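You operate a simulated robot arm through the tools that you are given. There is no shell and no other tool.

You are at the controls of a simulated robot arm. One attempt, no reset.

Task
Fit the spring named on the lever stand into the clamp base and tighten the clamp lever.
Fine: cover off on to the rubber mat and pressed back on before the lever; the orange pin must come out.

Only the result counts: the job must be done as asked and must still hold three seconds after the hand-in. Knocking over, shifting, dropping, spilling or breaking anything else fails it. A push-on lid holds only when it is set on centred and level and pressed home; a screw cap is set on level and turned clockwise until tight.

Robot
A 7-joint arm with a fingered hand, fixed in place. Base frame: the origin is at the foot of the arm, x ahead of it, y to its left, z up. Readings come in mm, rad, newtons and seconds.
With the tool pointing down near the work surface it reaches from about 340 to 700 mm from the base axis. Its first joint turns from -1.204 to 3.002 rad. Payload 3.4 kg.
The TCP is the grasp point between the finger pads, 25 mm short of the fingertips. In the tool frame z runs along the fingers and y along their closing line. Largest opening 88 mm; the body of the gripper starts 29 mm behind the TCP. The gripper is a hand of 4 fingers: y runs from the thumb to the fingers, the wrist lies at [-13, -97, -162] in the tool frame, and closing takes about 1.5 s.
Orientation is that of the tool frame in the base frame, as a unit quaternion [x, y, z, w]. With the fingers straight down and the wrist toward the robot, the tool's x, y and z point along [0, 1, 0], [1, 0, 0] and [0, 0, -1] of the base frame.

Tools
- The arm moves only by the tool move_arm. Its argument "motion" is a list of rows, each an object of numbers (a shift or turn left out is 0, a gripper value left out holds the last): "wx", "wy", "wz": the turn, a rotation vector about the tool's x, y, z in units of 8 degrees (1.0 is 8 degrees); "dx", "dy", "dz": the shift along the tool's x, y, z in units of 50 mm (1.0 is 50 mm); "jaw": the finger opening in mm, from 0 to 88. In form: [{"wx": .., "wy": .., "wz": .., "dx": .., "dy": .., "dz": .., "jaw": ..}, ...]. A call has 1 to 20 rows; each row shifts and turns the commanded pose from where the row before left it, along the tool's axes as they then stand. A call with a number of a shift or a turn outside -1 to 1 is refused whole. A row lasts 0.2 s, in which the tool goes at most 50 mm and 0.15 rad; a call with a longer step from one row to the next is refused whole, and so is a gripper value outside its range. Where a pose cannot be reached the arm comes as near as it can. A force on the tool above 60 N (or 10 N above the force at the start of the call, whichever is more), or a blocked arm, ends the call early, and 0.2 s more pass. Each finger travels about 108 mm/s and halts on what it meets, pressing with about 22 N; the grip force reading is that of the motor and also rises with nothing between the fingers. The clock runs only during rows and for 0.2 s after the last one: add rows that do not move to give the fingers time. The reply holds the time, the measured pose of the TCP, the force on the tool along the base axes, the opening and the grip force, in the units named above and with some noise, with the torque about the TCP (base axes, N m) and any sound that the robot's microphone picked up.
- Cameras (640 x 400 px; columns grow to the right, rows downward): "scene" is fixed at [400.8, -650.2, 1429]; the picture's right is [1.00, -0.09, 0.00], its down [-0.04, -0.44, -0.90] and it looks along [0.08, 0.89, -0.44] (base axes); focal length 376 px, centre (320, 200). "wrist" rides on the gripper at [64, -83, -98] in the tool frame; the picture's right is [-0.62, 0.37, -0.69], its down [-0.71, -0.63, 0.30] and it looks along [-0.32, 0.68, 0.65] (tool axes); focal length 265 px, centre (320, 200). There is no depth. A picture from a camera that has moved, and an enlarged one, comes with that camera's place and axes in the base frame and with its lens.
- grab_frame(camera): a new picture of that camera. It takes no simulated time.
- raise_lower(by): slides the trunk up (or, below 0, down) by that many mm; the arm rides with it, the base frame stays. It gives what a move gives, with no picture.
- set_grasp(shape): the hand has 4 fingers and takes this shape, open, in about a second: jaw (thumb against the fingers, like two jaws); tri (thumb and two fingers); tip (a fingertip pinch); poke (one finger out to press); point (the index stretched); flat (the hand flat); cup (the hand cupped); fist (a fist). The gripper value then closes the fingers along that shape, each until it touches; the sizes above hold for jaw. It gives what a move gives, with no picture.
- inspect(camera, box): a new picture of the part [left, top, right, bottom] of that camera's present view, enlarged. It takes no simulated time.
- close_job(): hands the job in; it is judged then, once.

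Places have to be worked out from the pictures, the camera data and where the tool is seen. Open the gripper and draw the arm clear of the work before you hand the job in, unless the task says otherwise.

The tools are called after "Emit:" by a JSON object that holds its "method" and its "body". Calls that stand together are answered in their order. move_arm: Moves the arm, as the interface text tells. Its arguments: {"type":"object","properties":{"motion":{"type":"array"}},"required":["motion"]} The other tools are called the same way: raise_lower (by) slides the trunk up or down; set_grasp (shape) gives the hand a shape; grab_frame (camera) takes a picture; inspect (camera, box) takes an enlarged picture of a part of a camera's view; close_job () hands the job in.

At the start:

```text
time_s: 0.0
ee_pos: [373.6, 62.2, 1190.6]
tool_rot: [0.707, 0.707, 0.0, 0.0]
wrist_force: [-0.4, 0.9, 0.4]
wrist_torque: [0.02, 0.02, 0.02]
width: 87.5
grip_force: 0.1
shape: jaw
trunk travel left (down, up): [-775.0, 65.0]
```

scene: 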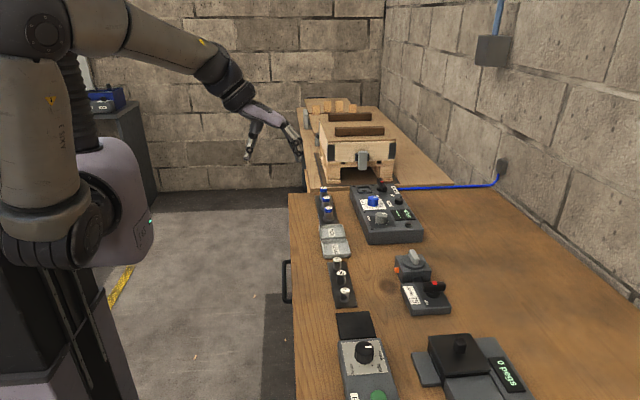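
wrist: 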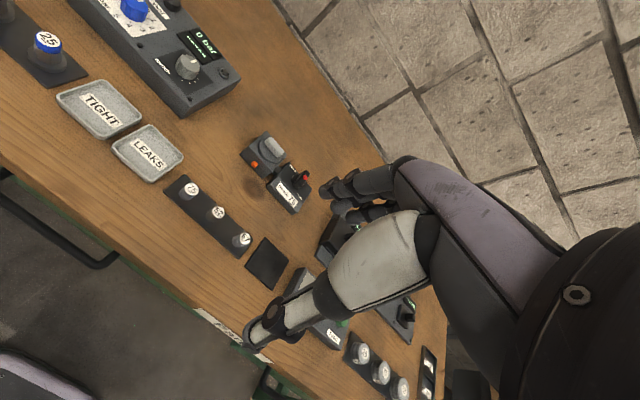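

The pictures show a bench with several stations. I'll enlarge the relevant areas to find the clamp base, lever stand, springs and mat.

Emit:
{"method": "inspect", "body": {"camera": "scene", "box": [370, 240, 470, 320]}}

Emit:
{"method": "inspect", "body": {"camera": "scene", "box": [310, 240, 400, 320]}}

Emit:
{"method": "inspect", "body": {"camera": "wrist", "box": [160, 120, 340, 260]}}

Emit:
{"method": "inspect", "body": {"camera": "scene", "box": [310, 300, 540, 400]}}

```text
5.00 times, centred on (420, 280) of scene
camera zoom: at [400.8, -650.2, 1429.0], right [1.0, -0.09, 0.0], down [-0.04, -0.44, -0.9], along [0.08, 0.89, -0.44], focal length 1878 px, centre (-180, -200)
```

zoom: 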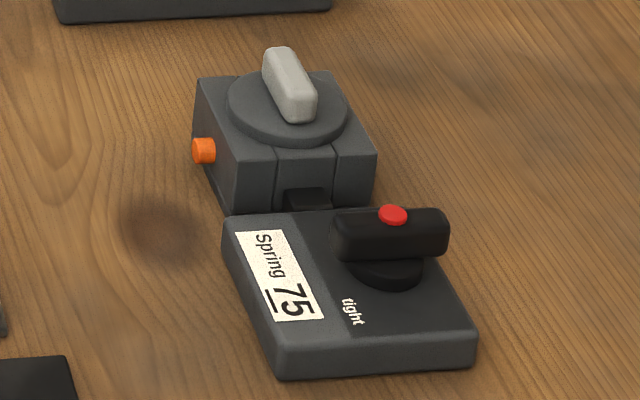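

```text
5.00 times, centred on (355, 280) of scene
camera zoom: at [400.8, -650.2, 1429.0], right [1.0, -0.09, 0.0], down [-0.04, -0.44, -0.9], along [0.08, 0.89, -0.44], focal length 1878 px, centre (145, -200)
```

zoom: 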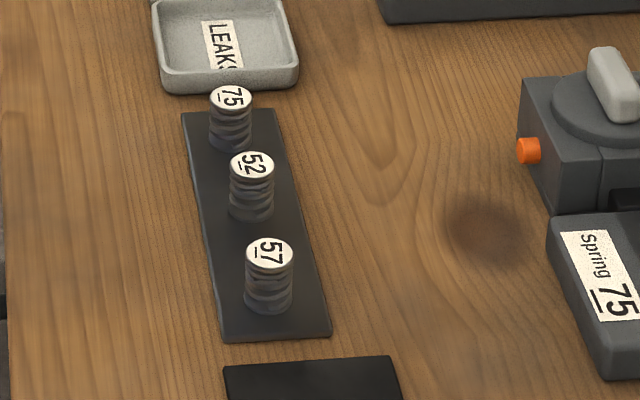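

```text
2.86 times, centred on (250, 190) of wrist
camera zoom: at [289.8, 124.5, 1289.9], right [0.37, -0.62, 0.69], down [-0.63, -0.71, -0.3], along [0.68, -0.32, -0.65], focal length 758 px, centre (520, 229)
```

zoom: 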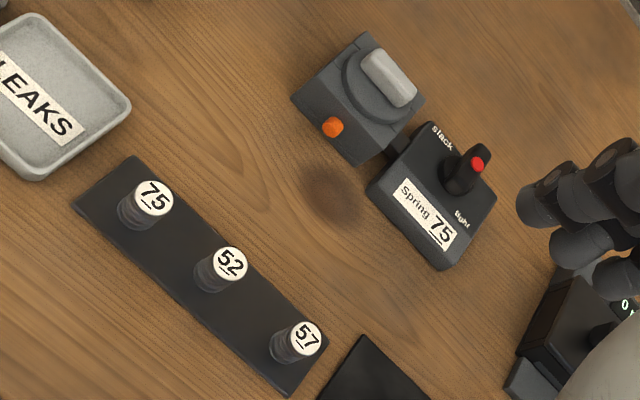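

```text
2.78 times, centred on (425, 350) of scene
camera zoom: at [400.8, -650.2, 1429.0], right [1.0, -0.09, 0.0], down [-0.04, -0.44, -0.9], along [0.08, 0.89, -0.44], focal length 1045 px, centre (28, -217)
```

zoom: 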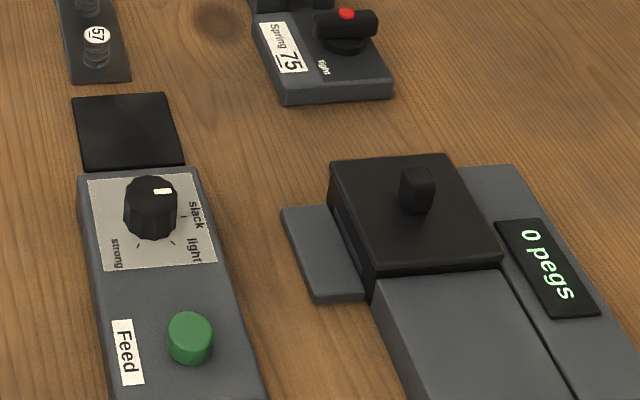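

Triangulating both views: the springs stand at x≈516 (75 at y≈129, z top≈873), the clamp lid handle is at about (699, 86, 901), the orange pin at about (659, 85, 862), and the black mat at about (530, -56). I'll lower the trunk so the arm comes to working height and look closer.

Emit:
{"method": "raise_lower", "body": {"by": -200}}

```text
time_s: 2.2
ee_pos: [372.9, 62.1, 990.4]
tool_rot: [0.707, 0.707, 0.0, 0.0]
wrist_force: [0.0, -0.6, -0.1]
wrist_torque: [0.0, 0.0, -0.02]
width: 87.5
grip_force: 0.1
shape: jaw
trunk travel left (down, up): [-575.0, 265.0]
```

The trunk has dropped 200 mm as expected. Now I move forward (tool y) about 180 mm at the same height to see the clamp from closer.

Emit:
{"method": "move_arm", "body": {"motion": [{"dy": 0.5}, {"dy": 0.7}, {"dy": 0.8}, {"dy": 0.8}, {"dy": 0.5}, {"dy": 0.3}, {}]}}

Emit:
{"method": "grab_frame", "body": {"camera": "wrist"}}

Emit:
{"method": "grab_frame", "body": {"camera": "scene"}}

```text
time_s: 3.8
ee_pos: [553.9, 61.1, 990.9]
tool_rot: [0.707, 0.707, 0.001, -0.001]
wrist_force: [0.0, -0.3, 0.1]
wrist_torque: [0.02, 0.01, -0.02]
width: 87.6
grip_force: 0.0
shape: jaw
trunk travel left (down, up): [-575.0, 265.0]
```

```text
taken
camera wrist: at [470.9, 124.1, 1089.5], right [0.37, -0.62, 0.69], down [-0.63, -0.71, -0.3], along [0.68, -0.32, -0.65], focal length 265 px, centre (320, 200)
```

wrist: 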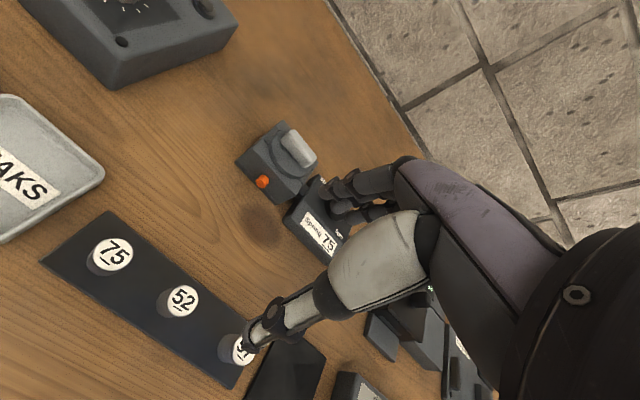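

```text
taken
```

scene: 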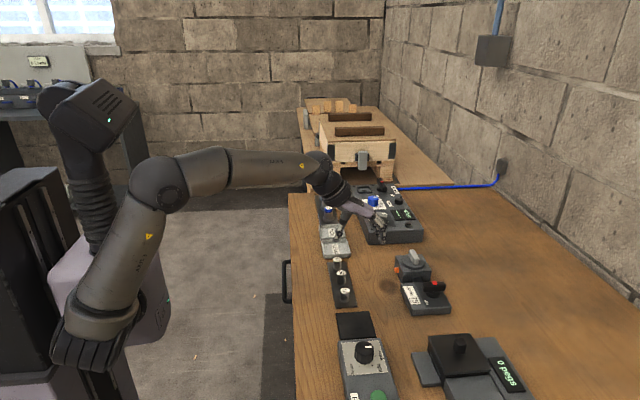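

The arm moves precisely. I'll zoom in on the clamp and lever stand in this closer wrist view and from the scene camera.

Emit:
{"method": "inspect", "body": {"camera": "wrist", "box": [220, 100, 380, 260]}}

Emit:
{"method": "inspect", "body": {"camera": "scene", "box": [385, 245, 460, 320]}}

Emit:
{"method": "inspect", "body": {"camera": "scene", "box": [320, 250, 380, 350]}}

```text
2.50 times, centred on (300, 180) of wrist
camera zoom: at [470.9, 124.1, 1089.5], right [0.37, -0.62, 0.69], down [-0.63, -0.71, -0.3], along [0.68, -0.32, -0.65], focal length 664 px, centre (370, 250)
```

zoom: 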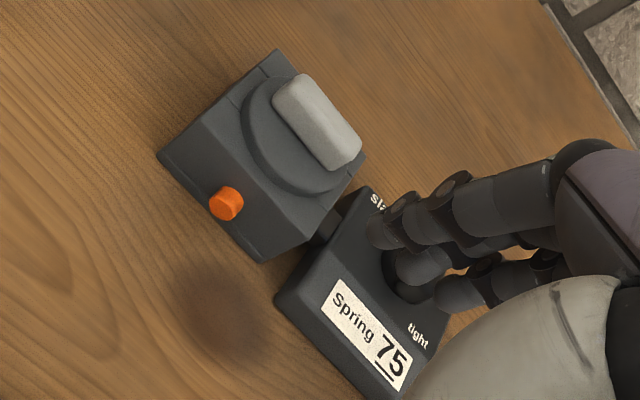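

```text
5.33 times, centred on (422, 282) of scene
camera zoom: at [400.8, -650.2, 1429.0], right [1.0, -0.09, 0.0], down [-0.04, -0.44, -0.9], along [0.08, 0.89, -0.44], focal length 2004 px, centre (-227, -240)
```

zoom: 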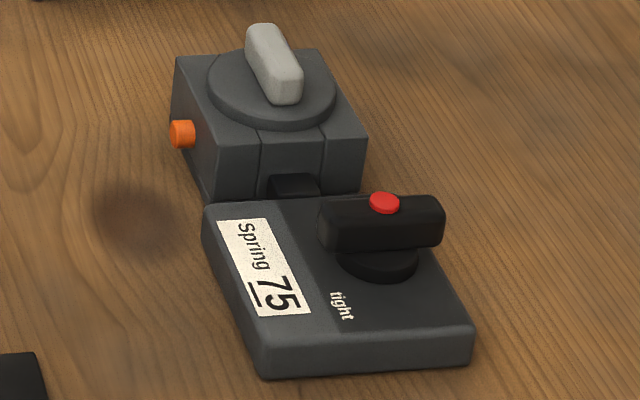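

```text
4.00 times, centred on (350, 300) of scene
camera zoom: at [400.8, -650.2, 1429.0], right [1.0, -0.09, 0.0], down [-0.04, -0.44, -0.9], along [0.08, 0.89, -0.44], focal length 1503 px, centre (200, -200)
```

zoom: 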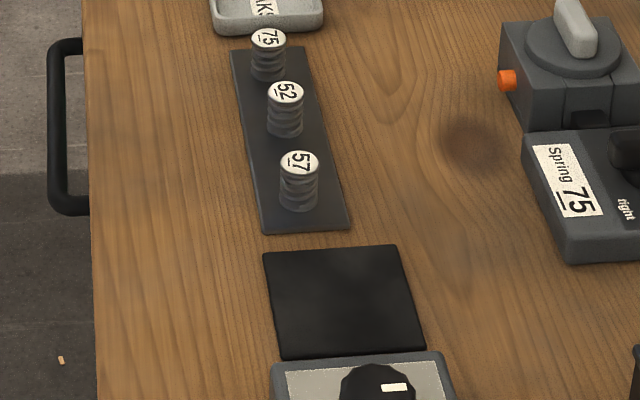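

The block and lid bar are square with the base axes (bar along y, so the standard hand orientation suits it). I move right (−y) so the wrist camera sees the lever unobstructed by the fingers.

Emit:
{"method": "move_arm", "body": {"motion": [{"dx": -0.5, "dy": 0.2}, {"dx": -0.8, "dy": 0.2}, {"dx": -0.8, "dy": 0.2}, {"dx": -0.6, "dy": 0.2}, {"dx": -0.3, "dy": 0.1}, {}]}}

Emit:
{"method": "grab_frame", "body": {"camera": "wrist"}}

Emit:
{"method": "inspect", "body": {"camera": "wrist", "box": [100, 0, 340, 200]}}

```text
time_s: 5.2
ee_pos: [598.9, -90.3, 989.7]
tool_rot: [0.707, 0.707, 0.0, 0.0]
wrist_force: [-0.3, 0.1, 0.7]
wrist_torque: [0.02, 0.0, 0.02]
width: 87.3
grip_force: 0.1
shape: jaw
trunk travel left (down, up): [-575.0, 265.0]
```

```text
taken
camera wrist: at [516.2, -28.4, 1090.2], right [0.37, -0.62, 0.69], down [-0.63, -0.71, -0.3], along [0.68, -0.32, -0.65], focal length 265 px, centre (320, 200)
```

wrist: 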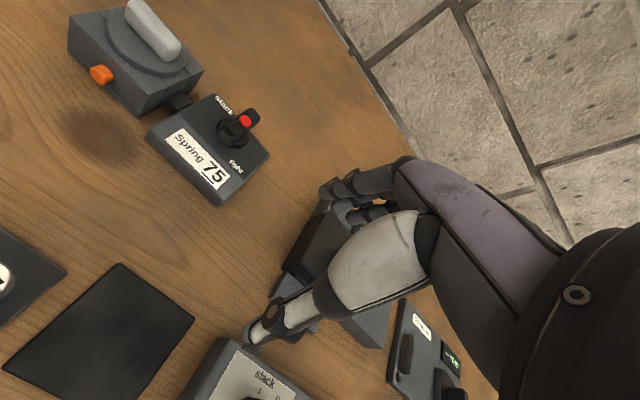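

```text
2.00 times, centred on (220, 100) of wrist
camera zoom: at [516.2, -28.4, 1090.2], right [0.37, -0.62, 0.69], down [-0.63, -0.71, -0.3], along [0.68, -0.32, -0.65], focal length 531 px, centre (520, 400)
```

zoom: 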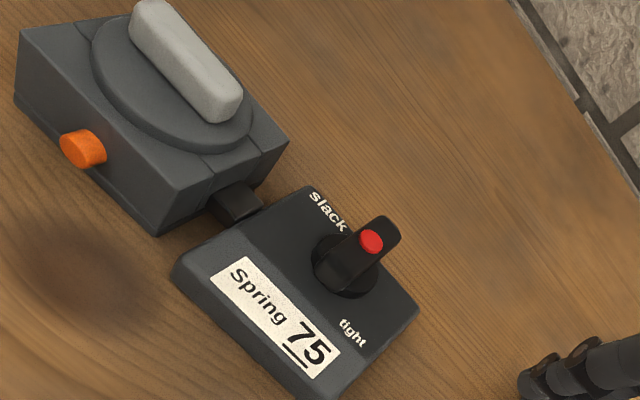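

Now the lever is clear; I zoom in more on it and on the spring strip region.

Emit:
{"method": "inspect", "body": {"camera": "wrist", "box": [190, 80, 280, 200]}}

Emit:
{"method": "inspect", "body": {"camera": "wrist", "box": [60, 0, 210, 120]}}

```text
3.33 times, centred on (235, 140) of wrist
camera zoom: at [516.2, -28.4, 1090.2], right [0.37, -0.62, 0.69], down [-0.63, -0.71, -0.3], along [0.68, -0.32, -0.65], focal length 885 px, centre (603, 400)
```

zoom: 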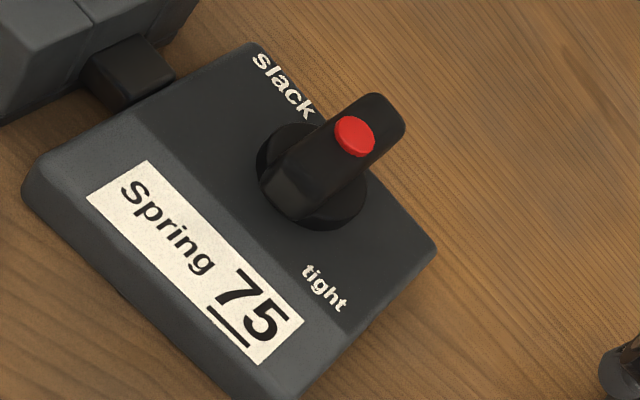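

```text
3.33 times, centred on (135, 60) of wrist
camera zoom: at [516.2, -28.4, 1090.2], right [0.37, -0.62, 0.69], down [-0.63, -0.71, -0.3], along [0.68, -0.32, -0.65], focal length 885 px, centre (937, 667)
```

zoom: 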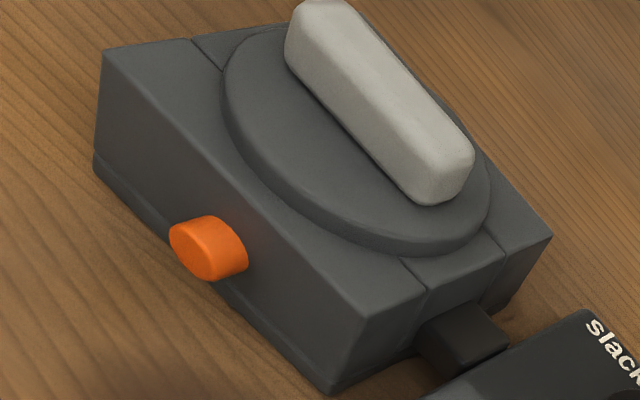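

The lever is a black bar lying along x on a hub near (717, −10), red dot on top at z≈895. Before gripping, I check how wide the fingers are in jaw shape.

Emit:
{"method": "inspect", "body": {"camera": "wrist", "box": [230, 140, 450, 360]}}

Emit:
{"method": "inspect", "body": {"camera": "scene", "box": [330, 170, 480, 300]}}

```text
1.82 times, centred on (340, 250) of wrist
camera zoom: at [516.2, -28.4, 1090.2], right [0.37, -0.62, 0.69], down [-0.63, -0.71, -0.3], along [0.68, -0.32, -0.65], focal length 483 px, centre (284, 109)
```

zoom: 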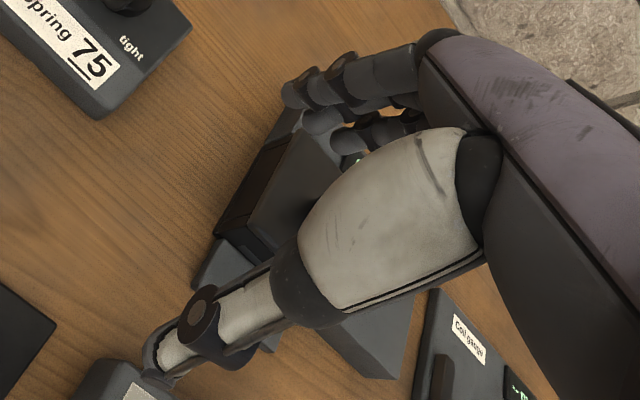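

```text
3.08 times, centred on (405, 235) of scene
camera zoom: at [400.8, -650.2, 1429.0], right [1.0, -0.09, 0.0], down [-0.04, -0.44, -0.9], along [0.08, 0.89, -0.44], focal length 1156 px, centre (58, 92)
```

zoom: 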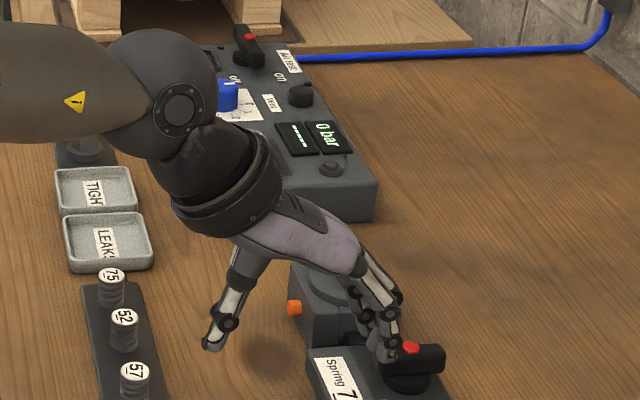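

The jaw has one thumb against three fingers spread roughly 35 mm. For the small pin a fingertip pinch may fit better, so I try the "tip" shape here at safe height and look.

Emit:
{"method": "set_grasp", "body": {"shape": "tip"}}

Emit:
{"method": "grab_frame", "body": {"camera": "wrist"}}

Emit:
{"method": "inspect", "body": {"camera": "scene", "box": [360, 190, 460, 290]}}

```text
time_s: 6.1
ee_pos: [599.3, -90.2, 990.8]
tool_rot: [0.707, 0.707, 0.0, 0.0]
wrist_force: [0.9, -0.1, 0.1]
wrist_torque: [-0.02, 0.01, 0.01]
width: 87.7
grip_force: 0.0
shape: tip
trunk travel left (down, up): [-575.0, 265.0]
```

```text
taken
camera wrist: at [516.1, -28.2, 1090.2], right [0.37, -0.62, 0.69], down [-0.63, -0.71, -0.3], along [0.68, -0.32, -0.65], focal length 265 px, centre (320, 200)
```

wrist: 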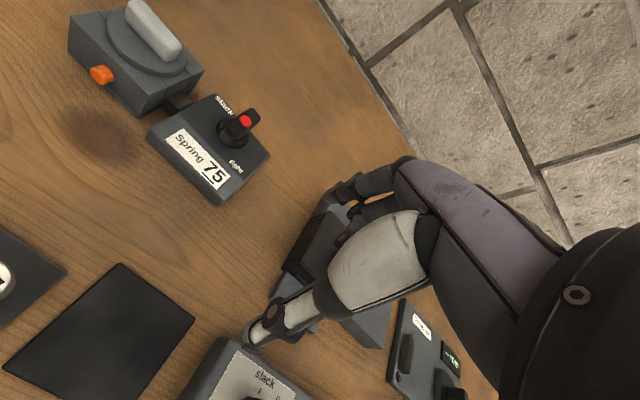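

```text
4.00 times, centred on (410, 240) of scene
camera zoom: at [400.8, -650.2, 1429.0], right [1.0, -0.09, 0.0], down [-0.04, -0.44, -0.9], along [0.08, 0.89, -0.44], focal length 1503 px, centre (-40, 40)
```

zoom: 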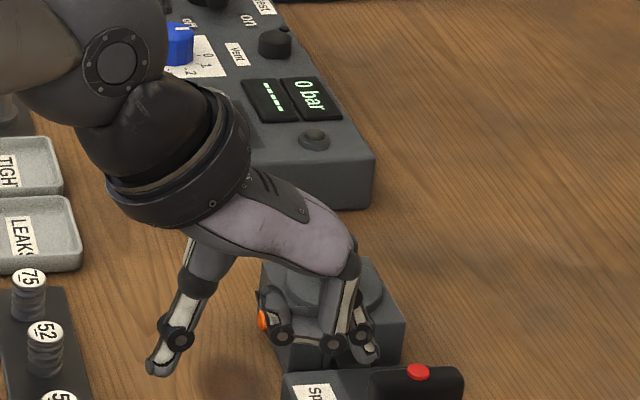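

In tip shape some fingers curl away. I close the pinch part way to see exactly where the tips meet relative to the TCP.

Emit:
{"method": "move_arm", "body": {"motion": [{"jaw": 14}, {}, {}, {}, {}, {}]}}

Emit:
{"method": "inspect", "body": {"camera": "wrist", "box": [200, 120, 420, 340]}}

Emit:
{"method": "inspect", "body": {"camera": "scene", "box": [370, 210, 440, 280]}}

```text
time_s: 7.5
ee_pos: [599.6, -91.1, 991.4]
tool_rot: [0.707, 0.707, 0.0, -0.001]
wrist_force: [-0.3, -0.5, 0.2]
wrist_torque: [0.01, -0.02, 0.03]
width: 14.3
grip_force: 0.1
shape: tip
trunk travel left (down, up): [-575.0, 265.0]
```

```text
1.82 times, centred on (310, 230) of wrist
camera zoom: at [516.1, -28.2, 1090.2], right [0.37, -0.62, 0.69], down [-0.63, -0.71, -0.3], along [0.68, -0.32, -0.65], focal length 483 px, centre (338, 146)
```

zoom: 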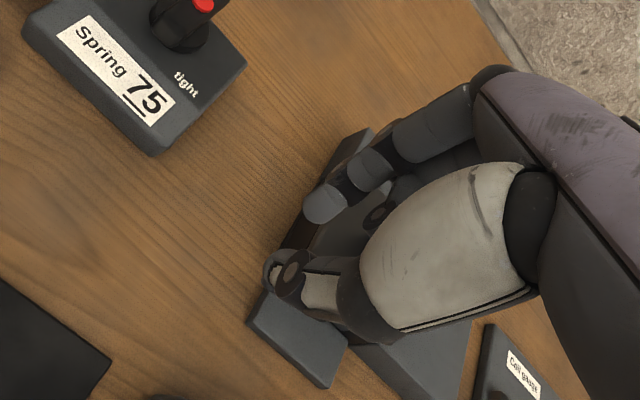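

```text
5.71 times, centred on (405, 245) of scene
camera zoom: at [400.8, -650.2, 1429.0], right [1.0, -0.09, 0.0], down [-0.04, -0.44, -0.9], along [0.08, 0.89, -0.44], focal length 2147 px, centre (-166, -57)
```

zoom: 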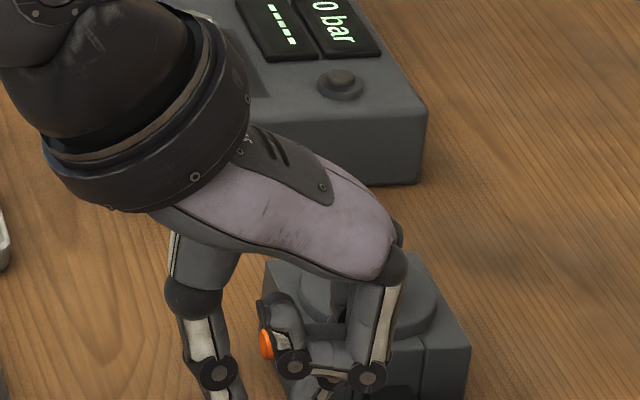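

The pinch meets on the tool axis near the tips, with the other fingers curled on the tool −x side. For the pin (axis along x) I'll turn the hand so it closes along y with the curled fingers away from the block: first turn 90° about tool z in place.

Emit:
{"method": "move_arm", "body": {"motion": [{"wz": 0.6, "jaw": 40}, {"wz": 0.9}, {"wz": 1}, {"wz": 1}, {"wz": 1}, {"wz": 1}, {"wz": 1}, {"wz": 1}, {"wz": 1}, {"wz": 1}, {"wz": 1}, {"wz": 0.75}, {}]}}

Emit:
{"method": "grab_frame", "body": {"camera": "scene"}}

```text
time_s: 10.3
ee_pos: [592.1, -75.0, 984.6]
tool_rot: [1.0, -0.001, 0.0, 0.001]
wrist_force: [-0.7, -0.8, -1.5]
wrist_torque: [-0.01, -0.01, 0.0]
width: 39.6
grip_force: 0.2
shape: tip
out of reach, approached as far as the arm can: row 12
trunk travel left (down, up): [-575.0, 265.0]
```

```text
taken
```

scene: 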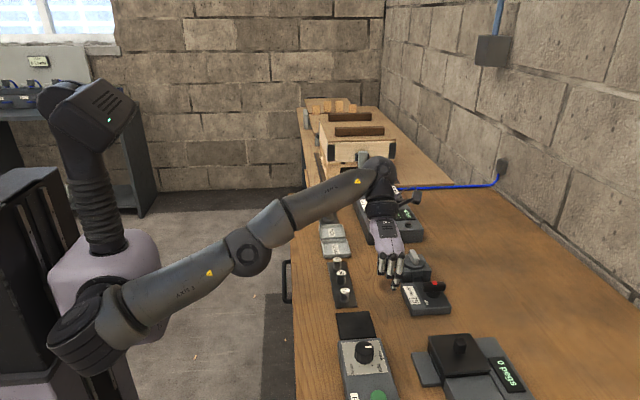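

The arm is stretched near its limit because the shoulder sits low. I raise the trunk 180 mm to gain horizontal reach, then bring the tool down with the arm.

Emit:
{"method": "raise_lower", "body": {"by": 180}}

Emit:
{"method": "move_arm", "body": {"motion": [{"dz": 0.6}, {"dz": 0.9}, {"dz": 0.9}, {"dz": 0.6}, {"dz": 0.3}, {}]}}

```text
time_s: 12.3
ee_pos: [593.2, -75.9, 1164.8]
tool_rot: [1.0, 0.0, 0.0, 0.0]
wrist_force: [0.9, -0.9, -0.3]
wrist_torque: [0.0, 0.02, -0.01]
width: 39.6
grip_force: 0.1
shape: tip
trunk travel left (down, up): [-755.0, 85.0]
```

```text
time_s: 13.7
ee_pos: [621.5, -67.3, 1004.3]
tool_rot: [1.0, 0.0, -0.001, 0.0]
wrist_force: [0.0, 0.0, -0.7]
wrist_torque: [0.0, 0.0, 0.02]
width: 39.6
grip_force: 0.0
shape: tip
out of reach, approached as far as the arm can: row 1, 2, 3, 5
trunk travel left (down, up): [-755.0, 85.0]
```

The arm drifted a bit due to reach limits; I look at the scene to see its configuration.

Emit:
{"method": "grab_frame", "body": {"camera": "scene"}}

Emit:
{"method": "move_arm", "body": {"motion": [{}]}}

```text
taken
```

scene: 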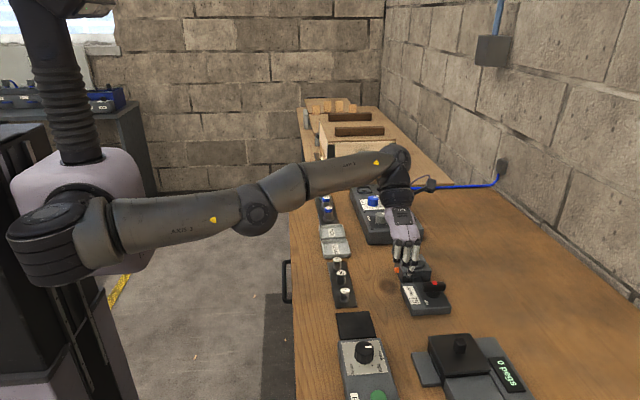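

```text
time_s: 14.1
ee_pos: [622.8, -66.3, 1005.5]
tool_rot: [1.0, 0.001, -0.002, 0.0]
wrist_force: [0.1, -0.3, 1.0]
wrist_torque: [0.01, -0.04, -0.02]
width: 39.9
grip_force: 0.0
shape: tip
trunk travel left (down, up): [-755.0, 85.0]
```

The arm is nearly straight; tilting the fingers forward (wrist moves back) relieves it. I tilt 45° about tool y.

Emit:
{"method": "move_arm", "body": {"motion": [{"wy": 0.6}, {"wy": 0.9}, {"wy": 1}, {"wy": 1}, {"wy": 1}, {"wy": 0.7}, {"wy": 0.4}, {}]}}

Emit:
{"method": "grab_frame", "body": {"camera": "wrist"}}

Emit:
{"method": "grab_frame", "body": {"camera": "scene"}}

```text
time_s: 15.9
ee_pos: [720.8, -33.9, 1025.2]
tool_rot: [0.924, 0.0, 0.382, 0.001]
wrist_force: [-0.7, 1.0, -0.2]
wrist_torque: [-0.01, 0.0, 0.02]
width: 39.8
grip_force: 0.0
shape: tip
out of reach, approached as far as the arm can: row 1, 2, 3, 4, 5, 6, 7
trunk travel left (down, up): [-755.0, 85.0]
```

```text
taken
camera wrist: at [697.1, 48.7, 1140.7], right [-0.93, -0.37, 0.05], down [-0.29, 0.63, -0.72], along [0.23, -0.68, -0.69], focal length 265 px, centre (320, 200)
```

wrist: 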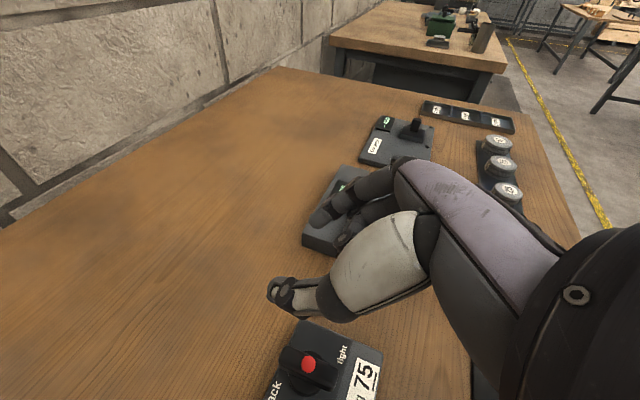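

```text
taken
```

scene: 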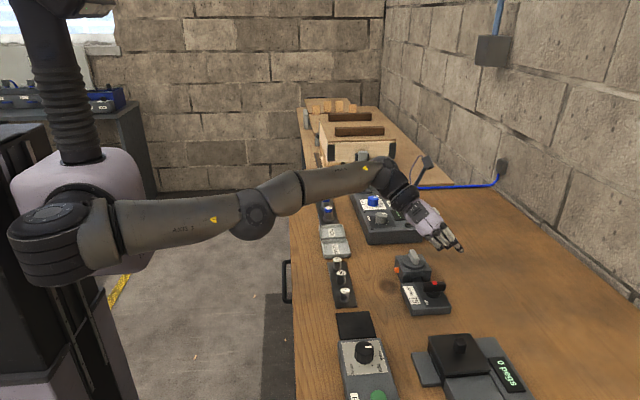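

The tool swung out to (721, −34, 1025) at a 45° tilt. I bring it back towards the pin, to about (612, 85, 925), staying clear of the block.

Emit:
{"method": "move_arm", "body": {"motion": [{"dx": -0.4, "dy": -0.4}, {"dx": -0.5, "dy": -0.5}, {"dx": -0.5, "dy": -0.5}, {"dx": -0.5, "dy": -0.5}, {"dx": -0.5, "dy": -0.3}, {"dx": -0.4, "dy": -0.18}, {}]}}

Emit:
{"method": "grab_frame", "body": {"camera": "wrist"}}

Emit:
{"method": "inspect", "body": {"camera": "scene", "box": [310, 160, 470, 320]}}

```text
time_s: 17.5
ee_pos: [686.0, -8.9, 965.6]
tool_rot: [0.924, -0.001, 0.381, -0.001]
wrist_force: [-0.5, -0.4, 0.1]
wrist_torque: [0.0, 0.0, 0.02]
width: 40.0
grip_force: 0.0
shape: tip
out of reach, approached as far as the arm can: row 1, 2, 3, 4
trunk travel left (down, up): [-755.0, 85.0]
```

```text
taken
camera wrist: at [662.5, 73.8, 1081.0], right [-0.93, -0.37, 0.05], down [-0.29, 0.63, -0.72], along [0.23, -0.68, -0.69], focal length 265 px, centre (320, 200)
```

wrist: 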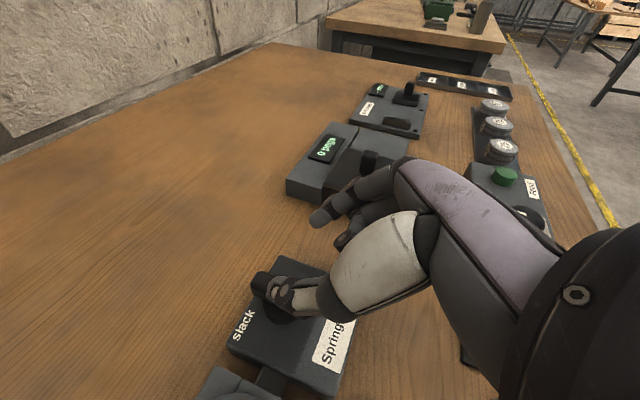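

```text
2.50 times, centred on (390, 240) of scene
camera zoom: at [400.8, -650.2, 1429.0], right [1.0, -0.09, 0.0], down [-0.04, -0.44, -0.9], along [0.08, 0.89, -0.44], focal length 939 px, centre (145, 100)
```

zoom: 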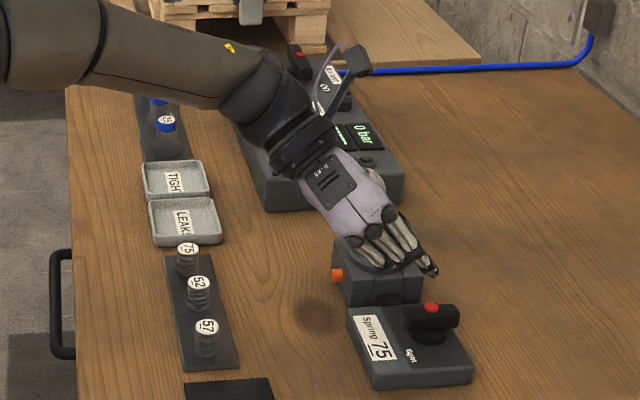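

I let the arm settle with rest rows to see whether it is still converging to the commanded pose.

Emit:
{"method": "move_arm", "body": {"motion": [{}, {}, {}]}}

```text
time_s: 18.3
ee_pos: [685.8, -7.1, 965.2]
tool_rot: [0.925, 0.001, 0.381, 0.0]
wrist_force: [0.1, 0.4, -0.6]
wrist_torque: [0.02, 0.03, -0.03]
width: 39.8
grip_force: 0.0
shape: tip
trunk travel left (down, up): [-755.0, 85.0]
```

It has settled at (686, −7, 965) and is no longer reporting reach trouble. I continue toward (622, 85, 926), going back in x first.

Emit:
{"method": "move_arm", "body": {"motion": [{"dx": -0.4, "dz": -0.2}, {"dx": -0.5, "dz": -0.2}, {"dx": -0.3, "dy": -0.3}, {"dx": -0.2, "dy": -0.4}, {"dx": -0.1, "dy": -0.5}, {"dy": -0.4}, {"dy": -0.24}, {}]}}

Emit:
{"method": "inspect", "body": {"camera": "scene", "box": [310, 160, 470, 320]}}

Emit:
{"method": "grab_frame", "body": {"camera": "wrist"}}

```text
time_s: 20.1
ee_pos: [643.1, 77.8, 933.7]
tool_rot: [0.925, -0.001, 0.381, 0.0]
wrist_force: [0.3, 0.4, -0.1]
wrist_torque: [0.02, 0.03, 0.02]
width: 40.1
grip_force: 0.1
shape: tip
out of reach, approached as far as the arm can: row 2, 3, 7
trunk travel left (down, up): [-755.0, 85.0]
```

```text
2.50 times, centred on (390, 240) of scene
camera zoom: at [400.8, -650.2, 1429.0], right [1.0, -0.09, 0.0], down [-0.04, -0.44, -0.9], along [0.08, 0.89, -0.44], focal length 939 px, centre (145, 100)
```

zoom: 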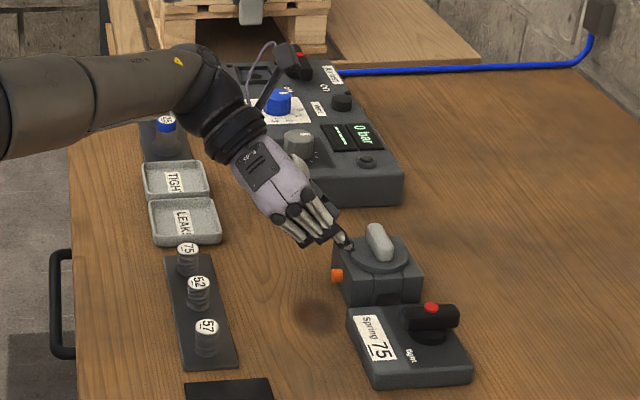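

```text
taken
camera wrist: at [619.7, 159.1, 1048.7], right [-0.93, -0.37, 0.05], down [-0.29, 0.63, -0.72], along [0.23, -0.68, -0.69], focal length 265 px, centre (320, 200)
```

wrist: 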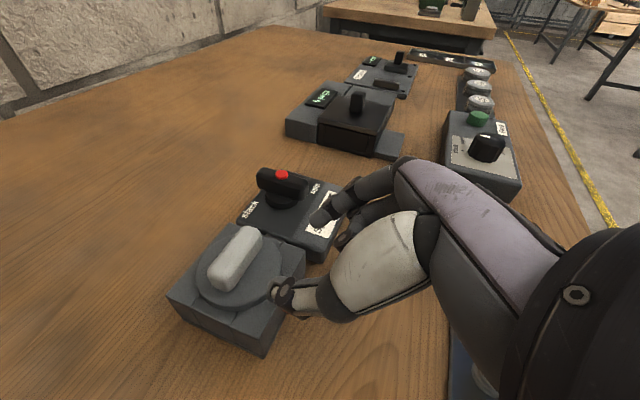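

The hand is now at (643, 78, 934) near the block. I move to a pre-grasp just in front of the pin, about (622, 84, 884), and check.

Emit:
{"method": "move_arm", "body": {"motion": [{"dx": -0.3}, {"dx": -0.3, "dy": -0.06}, {"dx": -0.25, "dy": -0.06, "dz": 0.1}, {"dx": -0.18, "dz": 0.3}, {}]}}

Emit:
{"method": "inspect", "body": {"camera": "scene", "box": [370, 220, 440, 300]}}

Emit:
{"method": "inspect", "body": {"camera": "wrist", "box": [160, 160, 400, 400]}}

```text
time_s: 21.3
ee_pos: [622.4, 83.2, 882.0]
tool_rot: [0.924, 0.0, 0.382, 0.0]
wrist_force: [-0.2, -0.3, -0.4]
wrist_torque: [0.0, 0.0, -0.02]
width: 40.0
grip_force: 0.1
shape: tip
trunk travel left (down, up): [-755.0, 85.0]
```

```text
5.00 times, centred on (405, 260) of scene
camera zoom: at [400.8, -650.2, 1429.0], right [1.0, -0.09, 0.0], down [-0.04, -0.44, -0.9], along [0.08, 0.89, -0.44], focal length 1878 px, centre (-105, -100)
```

zoom: 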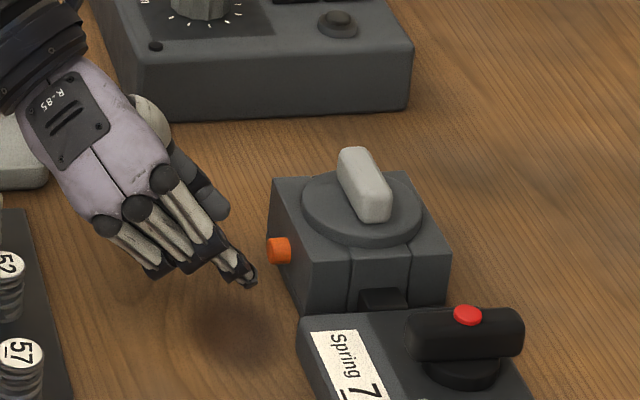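

```text
1.67 times, centred on (280, 280) of wrist
camera zoom: at [598.2, 164.8, 997.9], right [-0.93, -0.37, 0.05], down [-0.29, 0.63, -0.72], along [0.23, -0.68, -0.69], focal length 442 px, centre (387, 67)
```

zoom: 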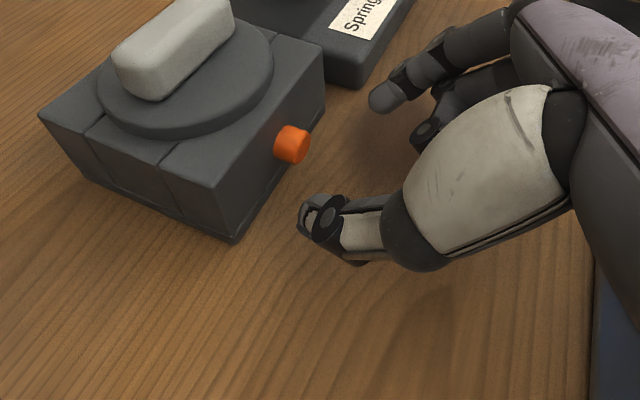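

From this view I get the pin front face centre at about (656, 85, 863), sticking out ~10 mm. The pinch point is at TCP+~22 mm along the fingers, so I advance to TCP ≈ (643, 85, 879) with the pinch still open.

Emit:
{"method": "move_arm", "body": {"motion": [{"dx": 0.08, "dz": 0.1, "dy": -0.04}, {"dx": 0.1, "dz": 0.14}, {"dx": 0.075, "dz": 0.1}, {}]}}

Emit:
{"method": "inspect", "body": {"camera": "wrist", "box": [220, 180, 380, 340]}}

Emit:
{"method": "inspect", "body": {"camera": "scene", "box": [380, 240, 430, 290]}}

```text
time_s: 22.3
ee_pos: [635.9, 76.7, 881.1]
tool_rot: [0.924, 0.002, 0.382, -0.001]
wrist_force: [0.1, 0.2, -0.2]
wrist_torque: [0.02, 0.01, 0.0]
width: 39.9
grip_force: 0.1
shape: tip
out of reach, approached as far as the arm can: row 1, 2
trunk travel left (down, up): [-755.0, 85.0]
```

```text
2.50 times, centred on (300, 260) of wrist
camera zoom: at [611.5, 158.3, 997.8], right [-0.93, -0.37, 0.05], down [-0.29, 0.63, -0.72], along [0.23, -0.68, -0.69], focal length 664 px, centre (370, 50)
```

zoom: 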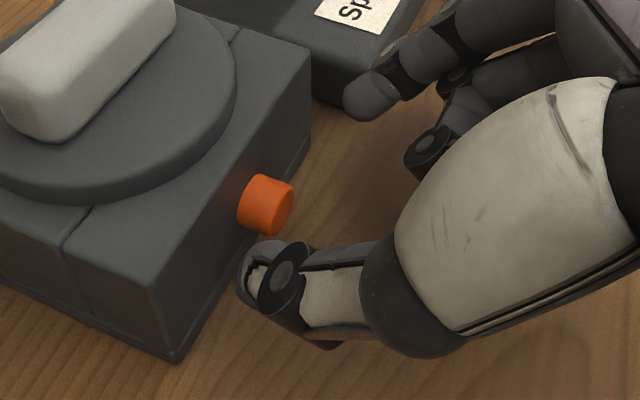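

```text
8.00 times, centred on (405, 265) of scene
camera zoom: at [400.8, -650.2, 1429.0], right [1.0, -0.09, 0.0], down [-0.04, -0.44, -0.9], along [0.08, 0.89, -0.44], focal length 3005 px, centre (-360, -320)
```

zoom: 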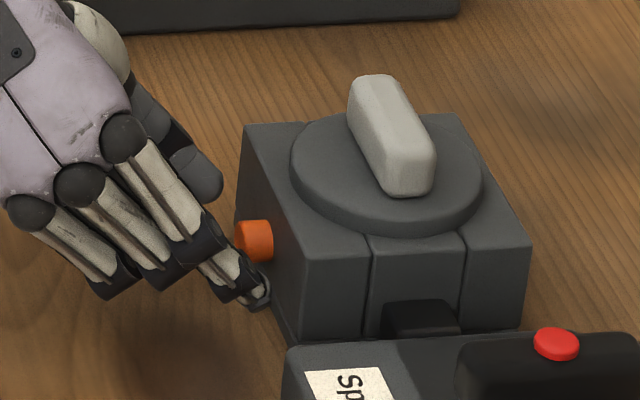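

The arm met a wrist limit at (636, 77, 881); tilting the fingers more forward reduces the wrist bend. I back off slightly, add 12° of tilt, and check again.

Emit:
{"method": "move_arm", "body": {"motion": [{"dx": -0.2, "dz": -0.2}, {"wy": 0.75}, {"wy": 0.75}, {"dy": -0.16}, {}]}}

Emit:
{"method": "inspect", "body": {"camera": "scene", "box": [370, 230, 430, 290]}}

```text
time_s: 23.5
ee_pos: [627.4, 86.3, 883.3]
tool_rot: [0.893, 0.001, 0.45, 0.001]
wrist_force: [0.7, -0.7, -0.1]
wrist_torque: [0.0, 0.05, 0.01]
width: 39.9
grip_force: 0.1
shape: tip
out of reach, approached as far as the arm can: row 3
trunk travel left (down, up): [-755.0, 85.0]
```

```text
6.67 times, centred on (400, 260) of scene
camera zoom: at [400.8, -650.2, 1429.0], right [1.0, -0.09, 0.0], down [-0.04, -0.44, -0.9], along [0.08, 0.89, -0.44], focal length 2504 px, centre (-213, -200)
```

zoom: 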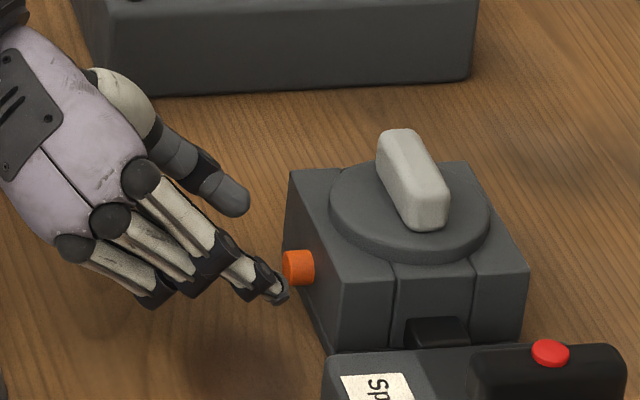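

Tilt is now ~53°, at (627, 86, 883). I advance along the fingers about 15 mm toward the pin.

Emit:
{"method": "move_arm", "body": {"motion": [{"dz": 0.1, "dx": 0.01}, {"dz": 0.1, "dx": 0.01}, {"dz": 0.11, "dx": 0.01, "dy": 0.02}, {}]}}

Emit:
{"method": "inspect", "body": {"camera": "wrist", "box": [220, 180, 380, 340]}}

Emit:
{"method": "inspect", "body": {"camera": "scene", "box": [380, 240, 430, 290]}}

```text
time_s: 24.5
ee_pos: [634.0, 82.6, 877.5]
tool_rot: [0.893, 0.001, 0.45, 0.001]
wrist_force: [0.2, 0.1, -0.1]
wrist_torque: [-0.02, -0.01, 0.02]
width: 39.9
grip_force: 0.1
shape: tip
out of reach, approached as far as the arm can: row 3
trunk travel left (down, up): [-755.0, 85.0]
```

```text
2.50 times, centred on (300, 260) of wrist
camera zoom: at [593.8, 164.5, 987.5], right [-0.93, -0.37, -0.09], down [-0.18, 0.63, -0.76], along [0.33, -0.68, -0.65], focal length 664 px, centre (370, 50)
```

zoom: 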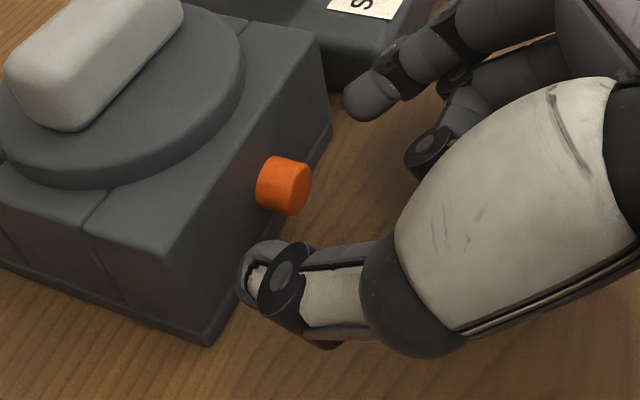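

```text
8.00 times, centred on (405, 265) of scene
camera zoom: at [400.8, -650.2, 1429.0], right [1.0, -0.09, 0.0], down [-0.04, -0.44, -0.9], along [0.08, 0.89, -0.44], focal length 3005 px, centre (-360, -320)
```

zoom: 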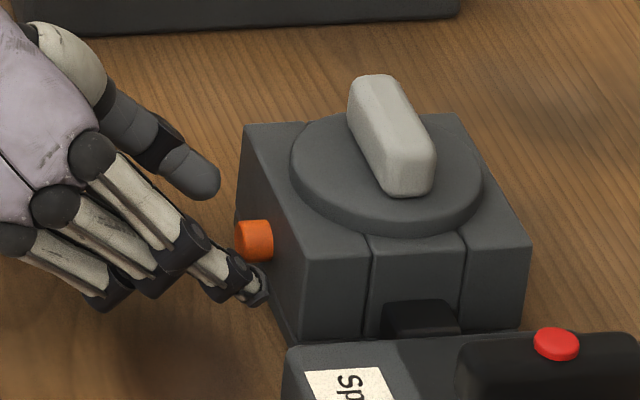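

The pin lies between the opened tips but I need ~8 mm more forward. I look at the whole arm to understand what limits it.

Emit:
{"method": "grab_frame", "body": {"camera": "scene"}}

Emit:
{"method": "inspect", "body": {"camera": "scene", "box": [160, 120, 440, 320]}}

```text
taken
```

scene: 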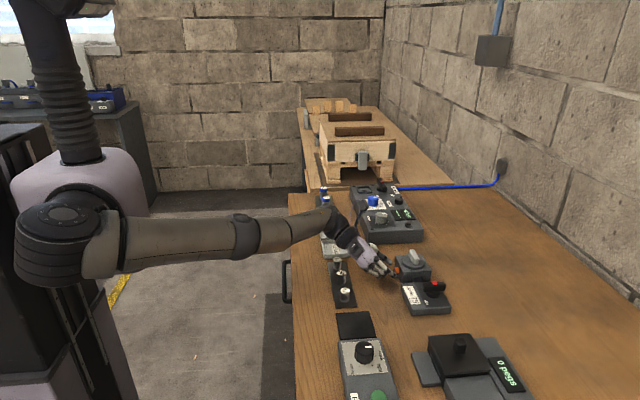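

```text
2.00 times, centred on (300, 220) of scene
camera zoom: at [400.8, -650.2, 1429.0], right [1.0, -0.09, 0.0], down [-0.04, -0.44, -0.9], along [0.08, 0.89, -0.44], focal length 751 px, centre (360, 160)
```

zoom: 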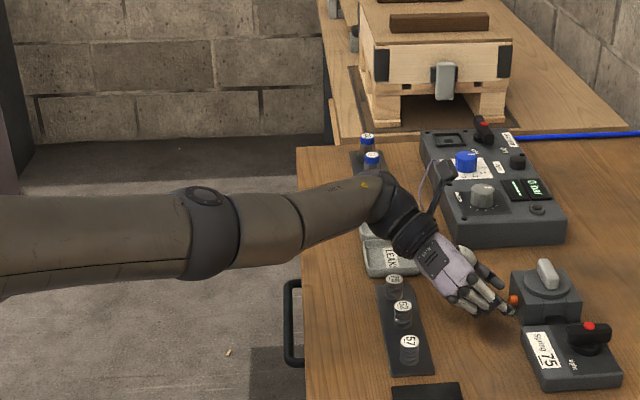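

The arm is stretched: fitting the limit poses puts the shoulder around (0, −246, 1117) with ~672 mm reach to the wrist. Lowering the trunk about 130 mm will level shoulder and wrist and gain forward reach, so I back off, raise the arm by 130 mm and then lower the trunk by the same amount.

Emit:
{"method": "move_arm", "body": {"motion": [{"dx": -0.12, "dz": -0.16}, {"dx": -0.2, "dz": -0.26}, {"dx": 0.4, "dz": -0.3}, {"dx": 0.55, "dz": -0.4}, {"dx": 0.6, "dz": -0.45}, {"dx": 0.55, "dz": -0.4}, {}]}}

Emit:
{"method": "raise_lower", "body": {"by": -130}}

```text
time_s: 26.1
ee_pos: [621.7, 86.6, 1014.0]
tool_rot: [0.893, 0.001, 0.45, 0.002]
wrist_force: [0.3, 1.1, -0.7]
wrist_torque: [0.01, 0.02, 0.03]
width: 39.9
grip_force: 0.2
shape: tip
out of reach, approached as far as the arm can: row 2
trunk travel left (down, up): [-755.0, 85.0]
```

```text
time_s: 27.6
ee_pos: [621.9, 87.7, 883.2]
tool_rot: [0.893, 0.001, 0.45, 0.001]
wrist_force: [-0.1, -0.8, 0.3]
wrist_torque: [-0.01, 0.03, 0.0]
width: 39.8
grip_force: 0.0
shape: tip
trunk travel left (down, up): [-625.0, 215.0]
```

Back in front of the pin at (622, 88, 883) with more reach. Now advance to about (642, 85, 875.5).

Emit:
{"method": "move_arm", "body": {"motion": [{"dz": 0.13, "dx": 0.03, "dy": 0.05}, {"dz": 0.14, "dx": 0.04}, {"dz": 0.14, "dx": 0.04}, {}]}}

Emit:
{"method": "inspect", "body": {"camera": "wrist", "box": [220, 180, 380, 340]}}

Emit:
{"method": "inspect", "body": {"camera": "scene", "box": [380, 240, 430, 290]}}

```text
time_s: 28.6
ee_pos: [642.0, 83.5, 876.6]
tool_rot: [0.893, 0.0, 0.45, 0.0]
wrist_force: [0.2, 0.4, -0.1]
wrist_torque: [0.0, 0.01, -0.03]
width: 39.8
grip_force: 0.0
shape: tip
trunk travel left (down, up): [-625.0, 215.0]
```

```text
2.50 times, centred on (300, 260) of wrist
camera zoom: at [600.5, 164.9, 987.0], right [-0.93, -0.37, -0.09], down [-0.18, 0.63, -0.76], along [0.33, -0.69, -0.65], focal length 664 px, centre (370, 50)
```

zoom: 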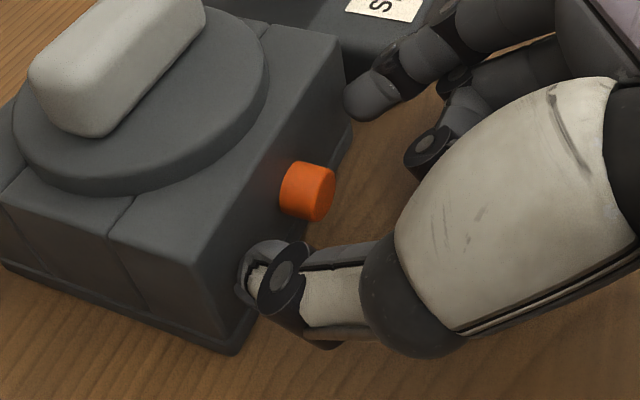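

```text
8.00 times, centred on (405, 265) of scene
camera zoom: at [400.8, -650.2, 1429.0], right [1.0, -0.09, 0.0], down [-0.04, -0.44, -0.9], along [0.08, 0.89, -0.44], focal length 3005 px, centre (-360, -320)
```

zoom: 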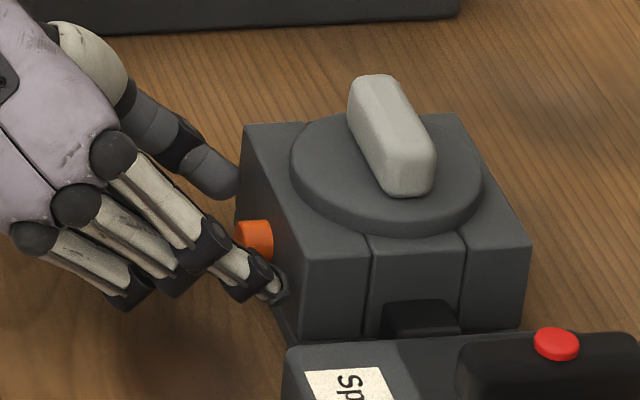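

The pin now lies right between thumb and index tips. I close the pinch on it.

Emit:
{"method": "move_arm", "body": {"motion": [{"jaw": 24}, {"jaw": 16}, {"jaw": 10}, {"jaw": 4}, {}, {}, {}]}}

Emit:
{"method": "inspect", "body": {"camera": "wrist", "box": [220, 180, 380, 340]}}

Emit:
{"method": "inspect", "body": {"camera": "scene", "box": [380, 240, 430, 290]}}

```text
time_s: 30.2
ee_pos: [641.8, 84.0, 876.8]
tool_rot: [0.893, 0.0, 0.45, 0.001]
wrist_force: [-1.3, 1.7, 1.2]
wrist_torque: [0.05, 0.05, 0.07]
width: 4.4
grip_force: 0.1
shape: tip
trunk travel left (down, up): [-625.0, 215.0]
```

```text
2.50 times, centred on (300, 260) of wrist
camera zoom: at [600.2, 165.3, 987.1], right [-0.93, -0.37, -0.09], down [-0.18, 0.63, -0.76], along [0.33, -0.69, -0.65], focal length 664 px, centre (370, 50)
```

zoom: 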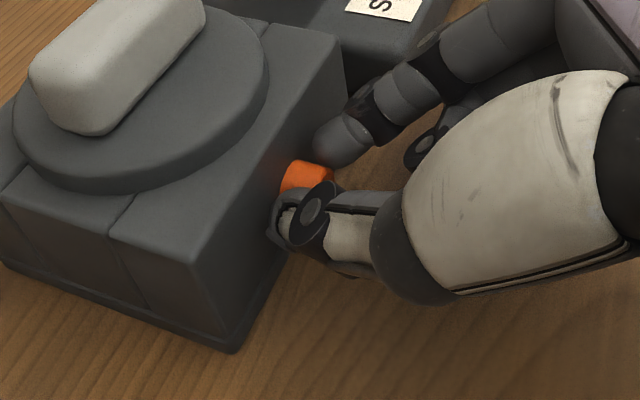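

```text
8.00 times, centred on (405, 265) of scene
camera zoom: at [400.8, -650.2, 1429.0], right [1.0, -0.09, 0.0], down [-0.04, -0.44, -0.9], along [0.08, 0.89, -0.44], focal length 3005 px, centre (-360, -320)
```

zoom: 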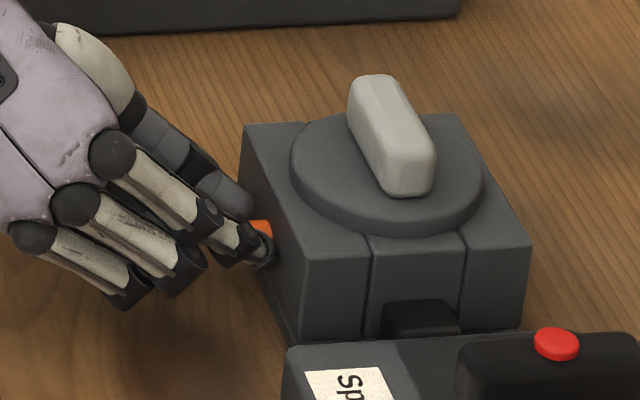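

The tips look to be at the pin's sides, but the force is small. I command a full close and check.

Emit:
{"method": "move_arm", "body": {"motion": [{"jaw": 0}, {}, {}, {}, {}]}}

Emit:
{"method": "inspect", "body": {"camera": "wrist", "box": [240, 180, 340, 280]}}

Emit:
{"method": "inspect", "body": {"camera": "scene", "box": [390, 250, 420, 280]}}

```text
time_s: 31.4
ee_pos: [640.9, 83.8, 877.1]
tool_rot: [0.893, 0.001, 0.451, 0.002]
wrist_force: [-0.1, 1.2, -1.2]
wrist_torque: [-0.01, -0.02, 0.0]
width: 4.5
grip_force: 22.0
shape: tip
trunk travel left (down, up): [-625.0, 215.0]
```

```text
4.00 times, centred on (290, 230) of wrist
camera zoom: at [600.4, 165.3, 986.9], right [-0.93, -0.37, -0.08], down [-0.18, 0.63, -0.76], along [0.33, -0.69, -0.65], focal length 1062 px, centre (440, 80)
```

zoom: 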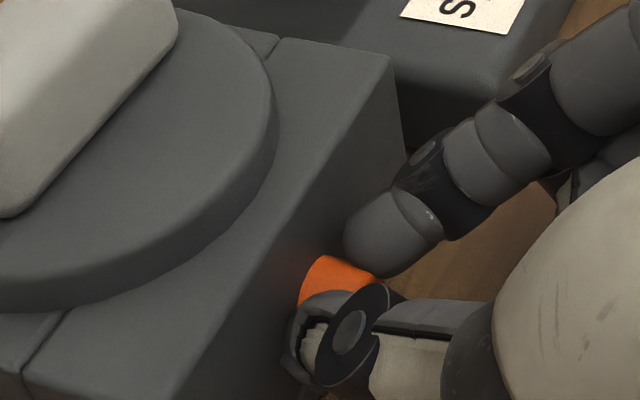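

```text
13.33 times, centred on (405, 265) of scene
camera zoom: at [400.8, -650.2, 1429.0], right [1.0, -0.09, 0.0], down [-0.04, -0.44, -0.9], along [0.08, 0.89, -0.44], focal length 5009 px, centre (-813, -667)
```

zoom: 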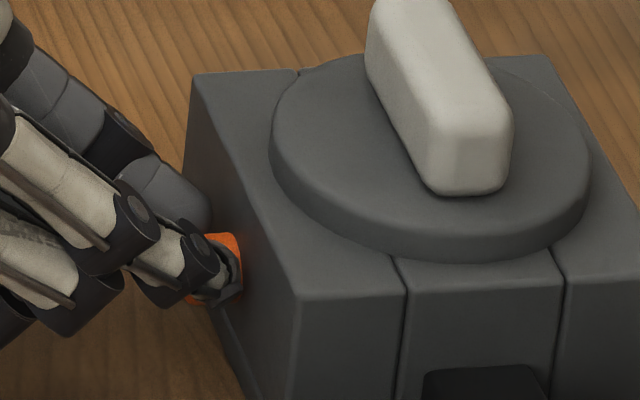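

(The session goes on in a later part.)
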